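You operate a simulated robot arm through the tools that you are given. There is no shell and no other tool. Be economical: measure what you need, move in short steps, check, and stop when the job is done.

You run a simulated robot arm. Do the job below in one go: nothing can be reset, and whatever is moved stays where it is left.

JOB
Send the four trains over the single line, earliest due time first.

It is judged by the outcome, as a careful person would: the job done as asked, and still so three seconds after it is handed in. It fails if anything else is knocked over, pushed out of place, dropped, spilled or broken.

ROBOT AND FRAMES
A 7-joint arm with a two-finger parallel gripper, fixed in place. Base frame: the origin is at the foot of the arm, x ahead of it, y to its left, z up; the work surface is at about z = 740. Readings come in mm, rad, newtons and seconds.
With the tool pointing down near the work surface it reaches from about 320 to 740 mm from the base axis. Its first joint turns from -2.007 to 2.007 rad. Payload 3.91 kg.
The TCP is the grasp point between the finger pads, 30 mm short of the fingertips. In the tool frame z runs along the fingers and y along their closing line. Largest opening 110 mm; finger width 20, thickness 10; the body of the gripper, 48 by 112 mm, starts 55 mm behind the TCP.
Orientation is that of the tool frame in the base frame, as a unit quaternion [w, x, y, z]. With the fingers straight down and closing along the base's y, the tool's x points along the base's -x, its y along +y and its z along -z.

CONTROLS
- The arm moves only by the tool apply_moves. Its argument "rows" is one flat list of numbers, 7 for each row, row after row: the turn, a rotation vector about the tool's x, y, z in rad, then the shift along the tool's x, y, z in mm, then the closure, from 0 (fully open) to 1 (shut). In form: [wx, wy, wz, x, y, z, claw, wx, wy, wz, x, y, z, claw, ...]. A call has 1 to 10 rows; each row shifts and turns the commanded pose from where the row before left it, along the tool's axes as they then stand. A row lasts 0.2 s, in which the tool goes at most 50 mm and 0.15 rad; a call with a longer step from one row to the next is refused whole, and so is a gripper value outside its range. Where a pose cannot be reached the arm comes as near as it can. A force on the tool above 40 N (or 10 N above the force at the start of the call, whichever is more), or a blocked arm, ends the call early, and 0.2 s more pass. The fingers move at their own pace (about 108 mm/s each) and stop on an object; they squeeze with about 28 N. The grip force told is the motor's: it shows also when the fingers shut on nothing. Time passes only in rows, and 0.2 s behind the last, so rows that do not move let the fingers close. It gives the time, the measured TCP pose, the force on the tool (base axes), the opening and the grip force at its end, in the units of the frame above (readings bear some noise), with the torque about the TCP (base axes, N m) and any sound that the robot's microphone picked up.
- Cameras (640 x 400 px; columns grow to the right, rows downward): "scene" is fixed at [50.9, 649.6, 1355.8]; the picture's right is [-0.76, -0.65, 0.00], its down [-0.22, 0.26, -0.94] and it looks along [0.61, -0.72, -0.34] (base axes); focal length 352 px, centre (320, 200). "wrist" rides on the gripper at [72, 17, -103] in the tool frame; the picture's right is [-0.23, 0.97, 0.00], its down [-0.76, -0.18, -0.62] and it looks along [-0.61, -0.14, 0.78] (tool axes); focal length 222 px, centre (320, 200). There is no depth. A picture from a camera that has moved, and an enlarged one, comes with that camera's place and axes in the base frame and with its lens.
- snapshot(camera): a new picture of that camera. No time passes.
- raise_lower(by): slides the trunk up (or, below 0, down) by that many mm; the arm rides with it, the base frame stays. It gives what a move gives, with no picture.
- enlarge(camera, box): a new picture of the part [left, top, right, bottom] of that camera's present view, enlarged. No time passes.
- sign_off(): hands the job in; it is judged then, once.

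Go step by step. Nothing tells you positions but the pictures and the camera data: compare them with the known pose of the tool, close in by small moves and look again before you grip or let go. The budget is 120 turns and 76 pictures, counting those below and the enlarged ones. Unless the task says otherwise, let go and move clear before handing in, and close with one line.

The tools are called after "Request:" as a command line: name --argument value ..., lists and objects as JSON in quotes. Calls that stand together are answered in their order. apply_moves: Moves the arm, as the interface text tells. Its arguments: {"type":"object","properties":{"rows":{"type":"array","items":{"type":"number"}}},"required":["rows"]} The other tools are called the same way: raise_lower (by) slides the trunk up or down; snapshot (camera) takes a picture; enlarge (camera, box) takes an enlarged picture of a part of a camera's view; sign_off () hands the job in.

At the start:

```text
time_s: 0.0
eef_pos: [652.1, -0.4, 1113.0]
tool_rot: [0.0, 0.001, 1.0, 0.0]
contact_force: [0.2, -0.1, -0.3]
moment: [0.02, 0.0, 0.0]
gripper_width: 110.1
finger_force: 0.0
trunk travel left (down, up): [-725.0, 265.0]
```

scene: 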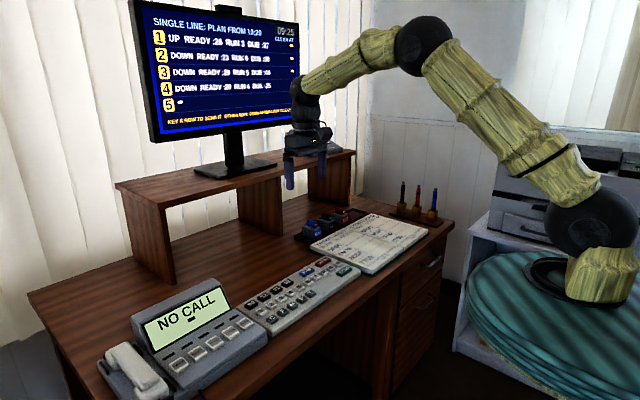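
wrist: 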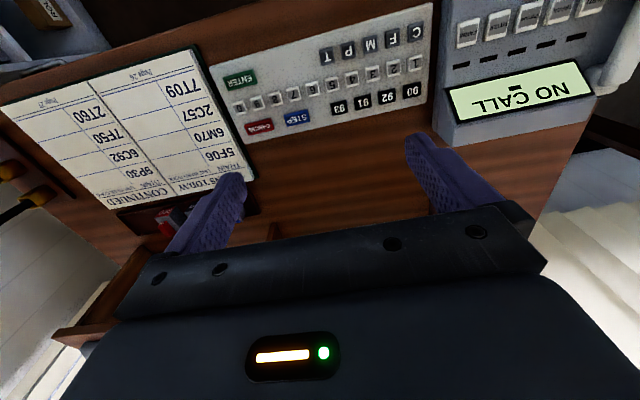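

I see a desk with a monitor, a keypad, a phone and a paper list. First I'll read the monitor and the keypad close up.

Request:
enlarge --camera "scene" --box '[140, 0, 310, 140]'

Request:
enlarge --camera "scene" --box '[230, 200, 450, 340]'

Request:
enlarge --camera "wrist" --box '[210, 0, 450, 150]'

Request:
enlarge --camera "wrist" --box '[0, 30, 260, 220]'

```text
2.86 times, centred on (225, 70) of scene
camera zoom: at [50.9, 649.6, 1355.8], right [-0.76, -0.65, 0.0], down [-0.22, 0.26, -0.94], along [0.61, -0.72, -0.34], focal length 1006 px, centre (591, 571)
```

zoom: 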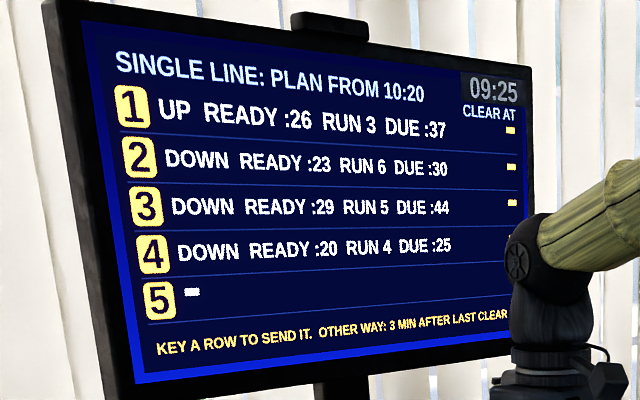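

```text
2.86 times, centred on (340, 270) of scene
camera zoom: at [50.9, 649.6, 1355.8], right [-0.76, -0.65, 0.0], down [-0.22, 0.26, -0.94], along [0.61, -0.72, -0.34], focal length 1006 px, centre (263, 0)
```

zoom: 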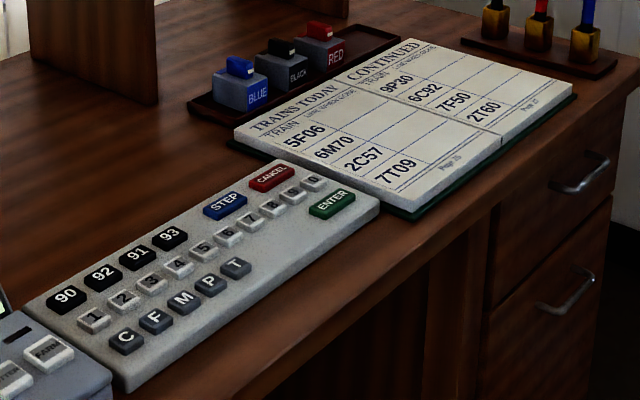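

```text
2.67 times, centred on (330, 75) of wrist
camera zoom: at [580.8, 17.1, 1216.1], right [0.23, 0.97, 0.0], down [0.76, -0.18, 0.62], along [0.61, -0.14, -0.78], focal length 592 px, centre (293, 533)
```

zoom: 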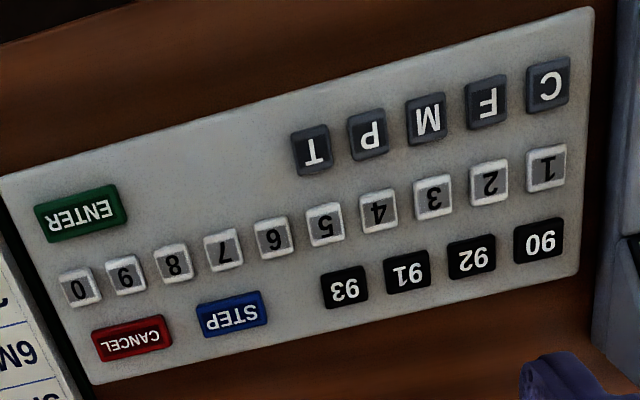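

```text
2.11 times, centred on (130, 125) of wrist
camera zoom: at [580.8, 17.1, 1216.1], right [0.23, 0.97, 0.0], down [0.76, -0.18, 0.62], along [0.61, -0.14, -0.78], focal length 468 px, centre (720, 358)
```

zoom: 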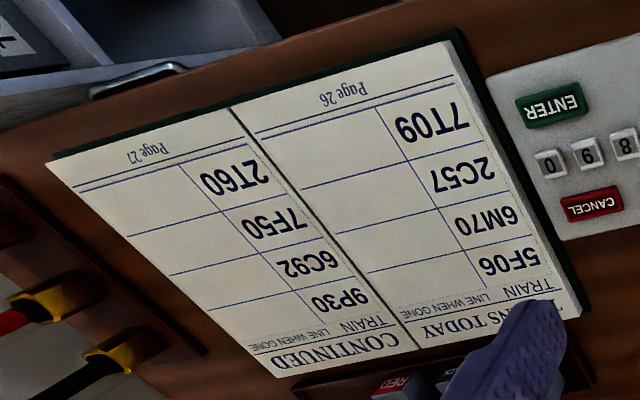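

The rows are due at 4 (:25), 2 (:30), 1 (:37) and 3 (:44), so that is the sending order. The digit row seems to lie along y at x≈672, with key 4 near y=56 and z≈760. I'll shut the fingers, move over key 4 and lower the trunk partway.

Request:
apply_moves --rows '[0, 0, 0, -10, 28, 0, 1, 0, 0, 0, -10, 28, 0, 1, 0, 0, 0, 0, 0, 0, 1]'

Request:
raise_lower --by -240

Request:
snapshot --camera "wrist"

Request:
snapshot --camera "scene"

```text
time_s: 0.8
eef_pos: [671.2, 55.7, 1111.5]
tool_rot: [0.0, 0.0, 1.0, 0.0]
contact_force: [-0.2, 0.1, -0.9]
moment: [0.02, 0.05, 0.05]
gripper_width: 0.0
finger_force: 28.1
trunk travel left (down, up): [-725.0, 265.0]
```

```text
time_s: 3.3
eef_pos: [671.1, 56.4, 871.8]
tool_rot: [0.0, 0.001, 1.0, 0.0]
contact_force: [-1.2, -0.8, 0.5]
moment: [0.0, 0.0, 0.02]
gripper_width: 0.0
finger_force: 28.0
trunk travel left (down, up): [-485.0, 505.0]
```

```text
69 pictures are left
camera wrist: at [600.7, 72.8, 976.2], right [0.23, 0.97, 0.0], down [0.76, -0.18, 0.62], along [0.61, -0.14, -0.78], focal length 222 px, centre (320, 200)
```

wrist: 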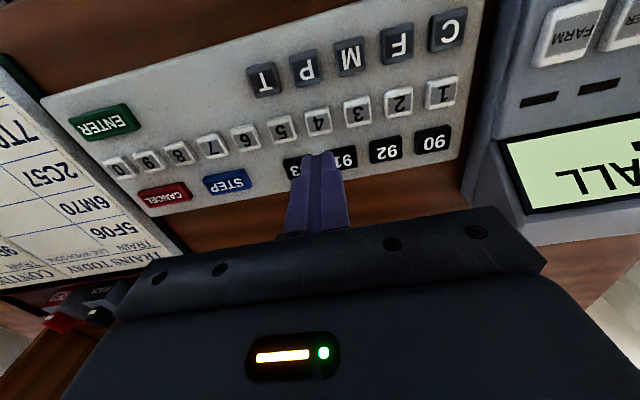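

```text
68 pictures are left
```

scene: 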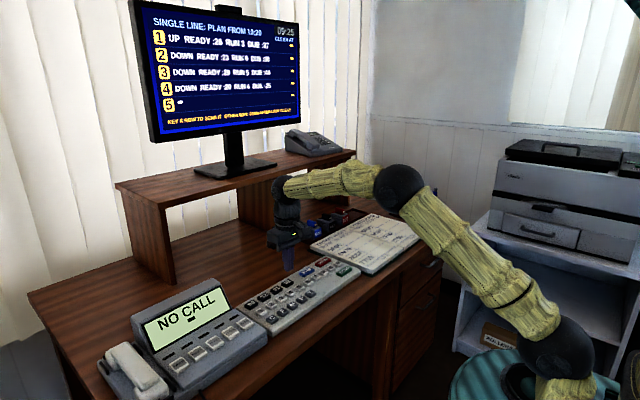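

The fingertips seem right above key 4 in x and y. I'll descend most of the way and check.

Request:
apply_moves --rows '[0, 0, 0, 0, 0, 25, 1, 0, 0, 0, 0, 0, 25, 1, 0, 0, 0, 0, 0, 0, 1]'

Request:
enlarge --camera "wrist" --box '[200, 60, 440, 210]'

Request:
enlarge --camera "scene" --box '[230, 220, 390, 320]'

```text
time_s: 4.1
eef_pos: [671.8, 56.0, 820.8]
tool_rot: [-0.001, 0.001, 1.0, 0.0]
contact_force: [-0.7, -0.2, 0.6]
moment: [-0.01, 0.01, 0.01]
gripper_width: 0.2
finger_force: 27.7
trunk travel left (down, up): [-485.0, 505.0]
```

```text
2.67 times, centred on (320, 135) of wrist
camera zoom: at [600.7, 73.2, 925.9], right [0.23, 0.97, 0.0], down [0.76, -0.18, 0.62], along [0.61, -0.14, -0.78], focal length 592 px, centre (320, 373)
```

zoom: 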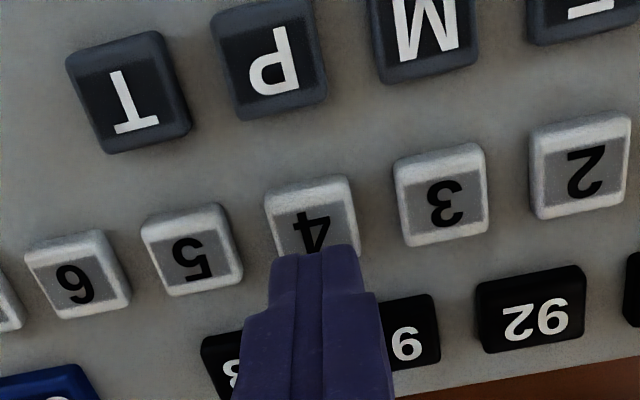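

```text
4.00 times, centred on (310, 270) of scene
camera zoom: at [50.9, 649.6, 1355.8], right [-0.76, -0.65, 0.0], down [-0.22, 0.26, -0.94], along [0.61, -0.72, -0.34], focal length 1408 px, centre (360, -80)
```

zoom: 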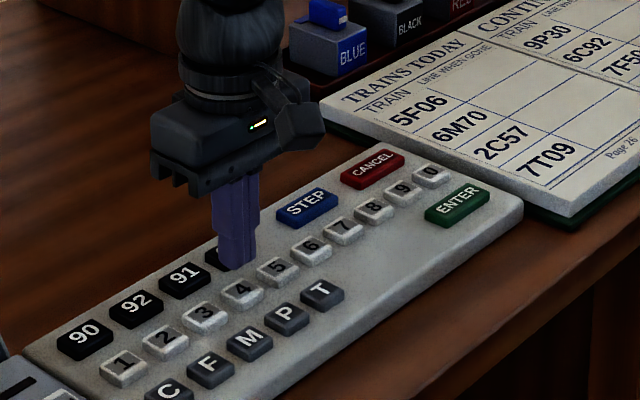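

The tip is aligned with key 4. I'll press gently.

Request:
apply_moves --rows '[0, 0, 0, 1, -1.5, 12, 1, 0, 0, 0, 0, 0, 5, 1, 0, 0, 0, 0, 0, 3, 1, 0, 0, 0, 0, 0, 2, 1]'

Request:
enlarge --camera "wrist" --box '[200, 60, 440, 210]'

```text
time_s: 5.1
eef_pos: [671.1, 54.0, 800.7]
tool_rot: [0.0, 0.0, 1.0, 0.0]
contact_force: [-0.2, -0.2, 0.5]
moment: [-0.01, 0.04, 0.0]
gripper_width: 0.0
finger_force: 27.9
trunk travel left (down, up): [-485.0, 505.0]
```

```text
2.67 times, centred on (320, 135) of wrist
camera zoom: at [599.5, 71.2, 904.3], right [0.23, 0.97, 0.0], down [0.76, -0.18, 0.62], along [0.61, -0.14, -0.78], focal length 592 px, centre (320, 373)
```

zoom: 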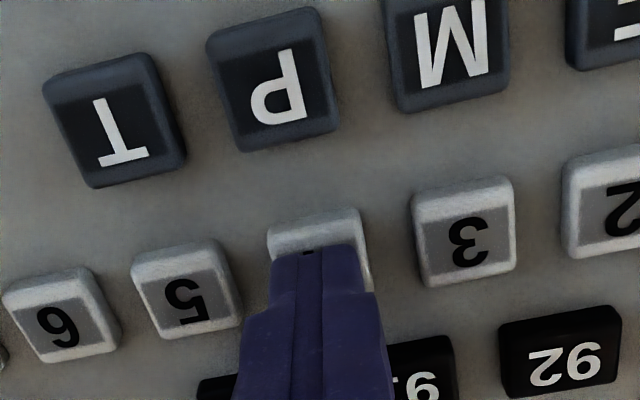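

The tip is still centred, a few mm above the key. I'll continue in small steps.

Request:
apply_moves --rows '[0, 0, 0, 0, 0, 1.5, 1, 0, 0, 0, 0, 0, 1.5, 1, 0, 0, 0, 0, 0, 1.5, 1]'

Request:
enlarge --camera "scene" --box '[140, 0, 310, 140]'

```text
time_s: 5.9
eef_pos: [671.0, 53.8, 796.0]
tool_rot: [0.001, 0.001, 1.0, 0.0]
contact_force: [1.2, -0.1, 4.7]
moment: [0.01, 0.02, 0.02]
gripper_width: 0.0
finger_force: 27.9
trunk travel left (down, up): [-485.0, 505.0]
heard: click
```

```text
2.86 times, centred on (225, 70) of scene
camera zoom: at [50.9, 649.6, 1355.8], right [-0.76, -0.65, 0.0], down [-0.22, 0.26, -0.94], along [0.61, -0.72, -0.34], focal length 1006 px, centre (591, 571)
```

zoom: 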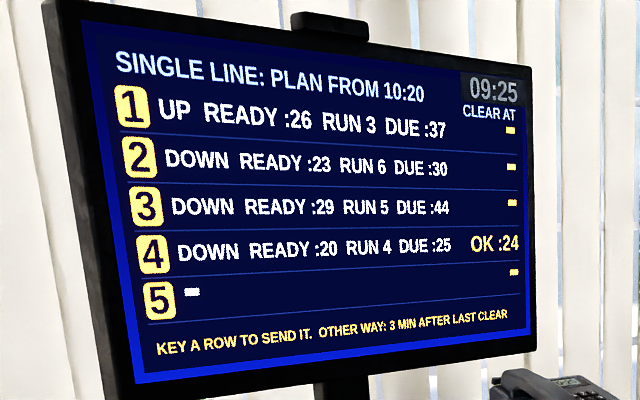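

A click, and row 4 shows OK :24, so one keypress sends a train. Next I'll lift and move over key 2 (y≈127), then check.

Request:
apply_moves --rows '[0, 0, 0, 0, 0, -25, 1, 0, 0, 0, 0, 36.5, 0, 1, 0, 0, 0, 0, 36.5, 0, 1, 0, 0, 0, 0, 0, 0, 1]'

Request:
enlarge --camera "wrist" --box '[200, 60, 440, 210]'

Request:
enlarge --camera "scene" --box '[200, 220, 360, 320]'

```text
time_s: 6.9
eef_pos: [671.0, 125.9, 818.8]
tool_rot: [-0.001, 0.0, 1.0, 0.0]
contact_force: [-0.2, 0.5, 0.2]
moment: [-0.02, 0.0, 0.05]
gripper_width: 0.2
finger_force: 28.4
trunk travel left (down, up): [-485.0, 505.0]
```

```text
2.67 times, centred on (320, 135) of wrist
camera zoom: at [600.0, 144.0, 923.9], right [0.23, 0.97, 0.0], down [0.76, -0.18, 0.62], along [0.61, -0.14, -0.78], focal length 592 px, centre (320, 373)
```

zoom: 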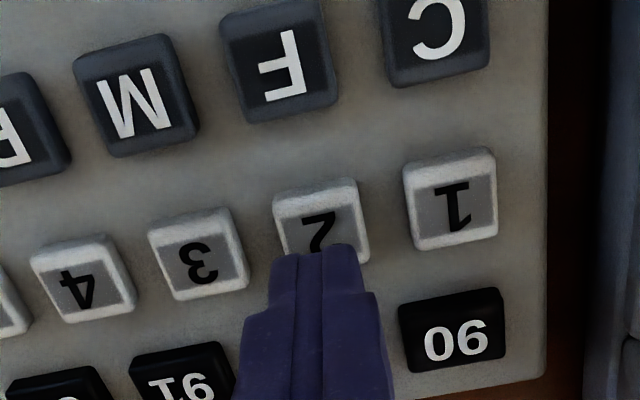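

```text
4.00 times, centred on (280, 270) of scene
camera zoom: at [50.9, 649.6, 1355.8], right [-0.76, -0.65, 0.0], down [-0.22, 0.26, -0.94], along [0.61, -0.72, -0.34], focal length 1408 px, centre (480, -80)
```

zoom: 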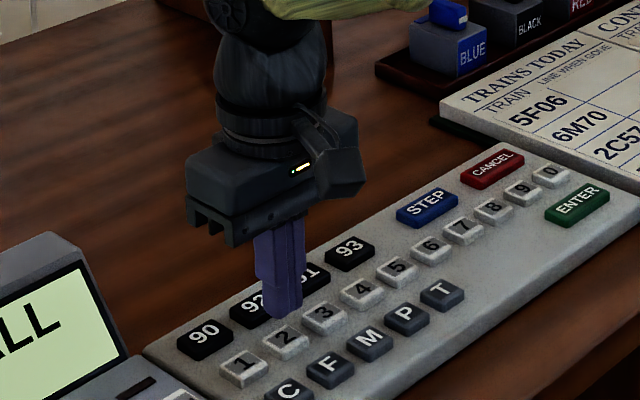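

Aligned with key 2 to within 2 mm. I'll press it.

Request:
apply_moves --rows '[0, 0, 0, 0, 1.5, 18, 1, 0, 0, 0, 0, 0, 1.5, 1, 0, 0, 0, 0, 0, 1.5, 1, 0, 0, 0, 0, 0, 1.5, 1]'

Request:
enlarge --camera "scene" --box '[140, 0, 310, 140]'

```text
time_s: 7.9
eef_pos: [670.3, 128.7, 797.2]
tool_rot: [0.0, 0.0, 1.0, 0.001]
contact_force: [0.7, -0.9, 1.0]
moment: [0.0, 0.0, -0.01]
gripper_width: 0.0
finger_force: 28.2
trunk travel left (down, up): [-485.0, 505.0]
heard: click
```

```text
2.86 times, centred on (225, 70) of scene
camera zoom: at [50.9, 649.6, 1355.8], right [-0.76, -0.65, 0.0], down [-0.22, 0.26, -0.94], along [0.61, -0.72, -0.34], focal length 1006 px, centre (591, 571)
```

zoom: 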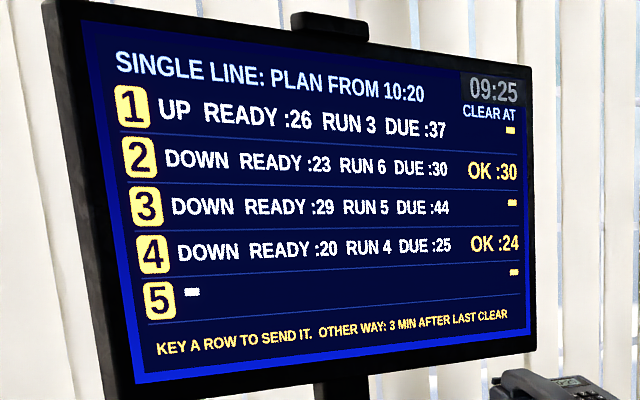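

Row 2 shows OK :30. I'll lift and shift to key 1 (y≈165), then check alignment and the clearance from the phone.

Request:
apply_moves --rows '[0, 0, 0, 0, 0, -25, 1, 0, 0, 0, 0, 0, -15, 1, 0, 0, 0, 0, 36.5, 0, 1, 0, 0, 0, 0, 0, 0, 1]'

Request:
enlarge --camera "wrist" --box '[200, 60, 440, 210]'

Request:
enlarge --camera "scene" --box '[120, 200, 320, 325]'

Request:
snapshot --camera "wrist"

```text
time_s: 8.9
eef_pos: [671.4, 165.4, 838.8]
tool_rot: [0.0, 0.001, 1.0, 0.0]
contact_force: [-0.8, 0.5, -0.2]
moment: [0.0, 0.01, 0.0]
gripper_width: 0.0
finger_force: 28.0
trunk travel left (down, up): [-485.0, 505.0]
```

```text
2.67 times, centred on (320, 135) of wrist
camera zoom: at [600.1, 182.4, 942.3], right [0.23, 0.97, 0.0], down [0.76, -0.18, 0.62], along [0.61, -0.14, -0.78], focal length 592 px, centre (320, 373)
```

zoom: 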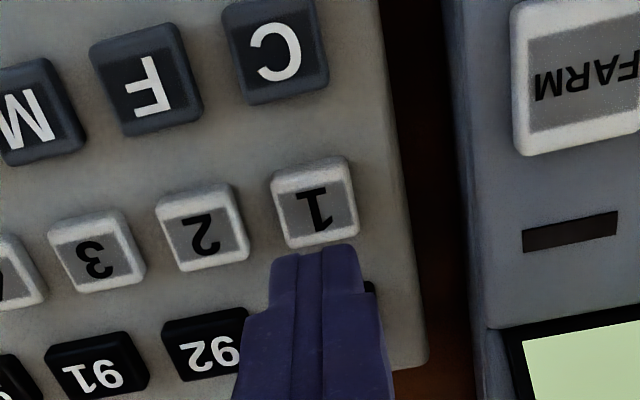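

```text
3.20 times, centred on (220, 262) of scene
camera zoom: at [50.9, 649.6, 1355.8], right [-0.76, -0.65, 0.0], down [-0.22, 0.26, -0.94], along [0.61, -0.72, -0.34], focal length 1127 px, centre (640, 0)
```

zoom: 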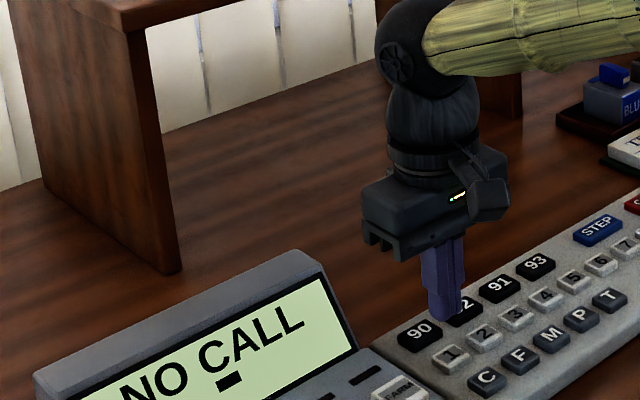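

```text
58 pictures are left
camera wrist: at [600.1, 182.4, 942.3], right [0.23, 0.97, 0.0], down [0.76, -0.18, 0.62], along [0.61, -0.14, -0.78], focal length 222 px, centre (320, 200)
```

wrist: 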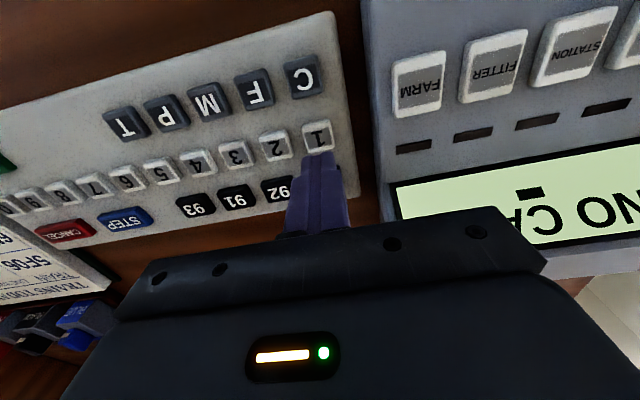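

The phone's higher part is further back, so the gripper body clears it. The tip is aligned with key 1, so I'll press.

Request:
apply_moves --rows '[0, 0, 0, 0, 0, 22, 1, 0, 0, 0, 0, 0, 16, 1, 0, 0, 0, 0, 0, 1.5, 1, 0, 0, 0, 0, 0, 1.5, 1, 0, 0, 0, 0, 0, 1, 1]'

Request:
enlarge --camera "scene" --box '[140, 0, 310, 140]'

```text
time_s: 10.1
eef_pos: [670.6, 164.9, 796.2]
tool_rot: [0.001, 0.0, 1.0, 0.0]
contact_force: [2.2, -0.4, 4.0]
moment: [0.02, -0.05, 0.03]
gripper_width: 0.0
finger_force: 28.2
trunk travel left (down, up): [-485.0, 505.0]
heard: click
```

```text
2.86 times, centred on (225, 70) of scene
camera zoom: at [50.9, 649.6, 1355.8], right [-0.76, -0.65, 0.0], down [-0.22, 0.26, -0.94], along [0.61, -0.72, -0.34], focal length 1006 px, centre (591, 571)
```

zoom: 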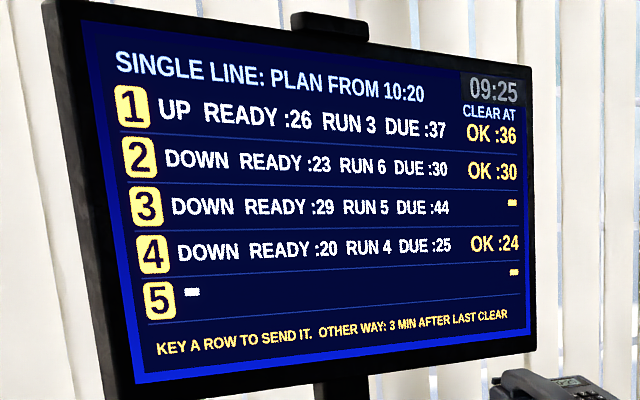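

Row 1 shows OK :36. Key 3 (y≈91.5) is the last one.

Request:
apply_moves --rows '[0, 0, 0, 0, 0, -25, 1, 0, 0, 0, 0, -36.5, 0, 1, 0, 0, 0, 0, -37, 0, 1, 0, 0, 0, 0, 0, 0, 1]'

Request:
enlarge --camera "wrist" --box '[200, 60, 440, 210]'

```text
time_s: 11.1
eef_pos: [671.3, 90.2, 821.3]
tool_rot: [0.0, 0.0, 1.0, 0.0]
contact_force: [-0.1, 0.7, 0.3]
moment: [-0.03, 0.02, -0.04]
gripper_width: 0.1
finger_force: 28.2
trunk travel left (down, up): [-485.0, 505.0]
```

```text
2.67 times, centred on (320, 135) of wrist
camera zoom: at [600.0, 107.9, 925.3], right [0.23, 0.97, 0.0], down [0.76, -0.18, 0.62], along [0.61, -0.14, -0.78], focal length 592 px, centre (320, 373)
```

zoom: 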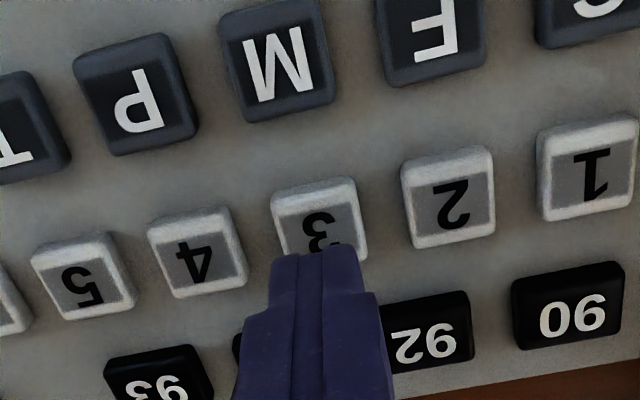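

The tip is over key 3, so I'll press it.

Request:
apply_moves --rows '[0, 0, 0, 0, 1, 20, 1, 0, 0, 0, 0, 0, 1.5, 1, 0, 0, 0, 0, 0, 1.5, 1, 0, 0, 0, 0, 0, 1.5, 1]'

Request:
enlarge --camera "scene" --box '[140, 0, 310, 140]'

```text
time_s: 12.1
eef_pos: [671.9, 93.2, 797.9]
tool_rot: [0.0, 0.0, 1.0, 0.0]
contact_force: [0.0, -0.6, 1.4]
moment: [-0.02, -0.04, 0.02]
gripper_width: 0.1
finger_force: 27.7
trunk travel left (down, up): [-485.0, 505.0]
heard: click
```

```text
2.86 times, centred on (225, 70) of scene
camera zoom: at [50.9, 649.6, 1355.8], right [-0.76, -0.65, 0.0], down [-0.22, 0.26, -0.94], along [0.61, -0.72, -0.34], focal length 1006 px, centre (591, 571)
```

zoom: 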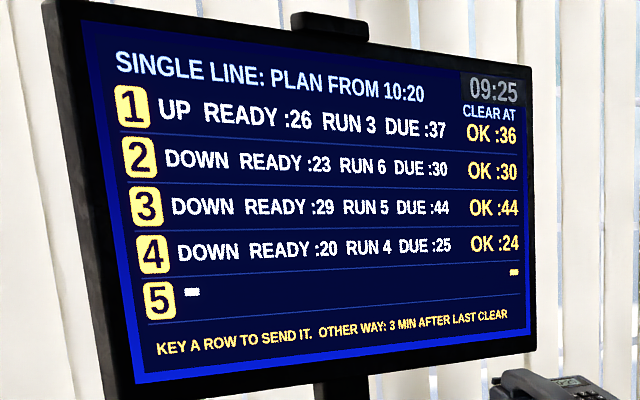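

All four rows show OK. I'll lift clear and take one last look.

Request:
apply_moves --rows '[0, 0, 0, 0, 0, -30, 1, 0, 0, 0, 0, 0, -40, 1, 0, 0, 0, 0, 0, -40, 1, 0, 0, 0, 0, 0, 0, 1]'

Request:
snapshot --camera "scene"

```text
time_s: 13.1
eef_pos: [671.8, 93.5, 906.6]
tool_rot: [0.0, 0.0, 1.0, 0.0]
contact_force: [-0.2, 0.1, 1.0]
moment: [0.02, 0.01, -0.01]
gripper_width: 0.1
finger_force: 28.1
trunk travel left (down, up): [-485.0, 505.0]
```

```text
54 pictures are left
```

scene: 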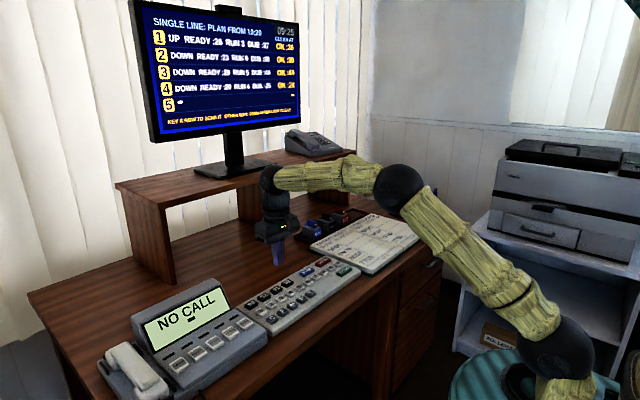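

The arm is clear, nothing has been disturbed and all four rows still show OK, so I'm handing in.

Request:
sign_off

```text
The job is handed in.
```

All four trains were sent earliest due first, in the order 4, 2, 1, 3, and the board shows OK for each, clearing at :24, :30, :36 and :44.
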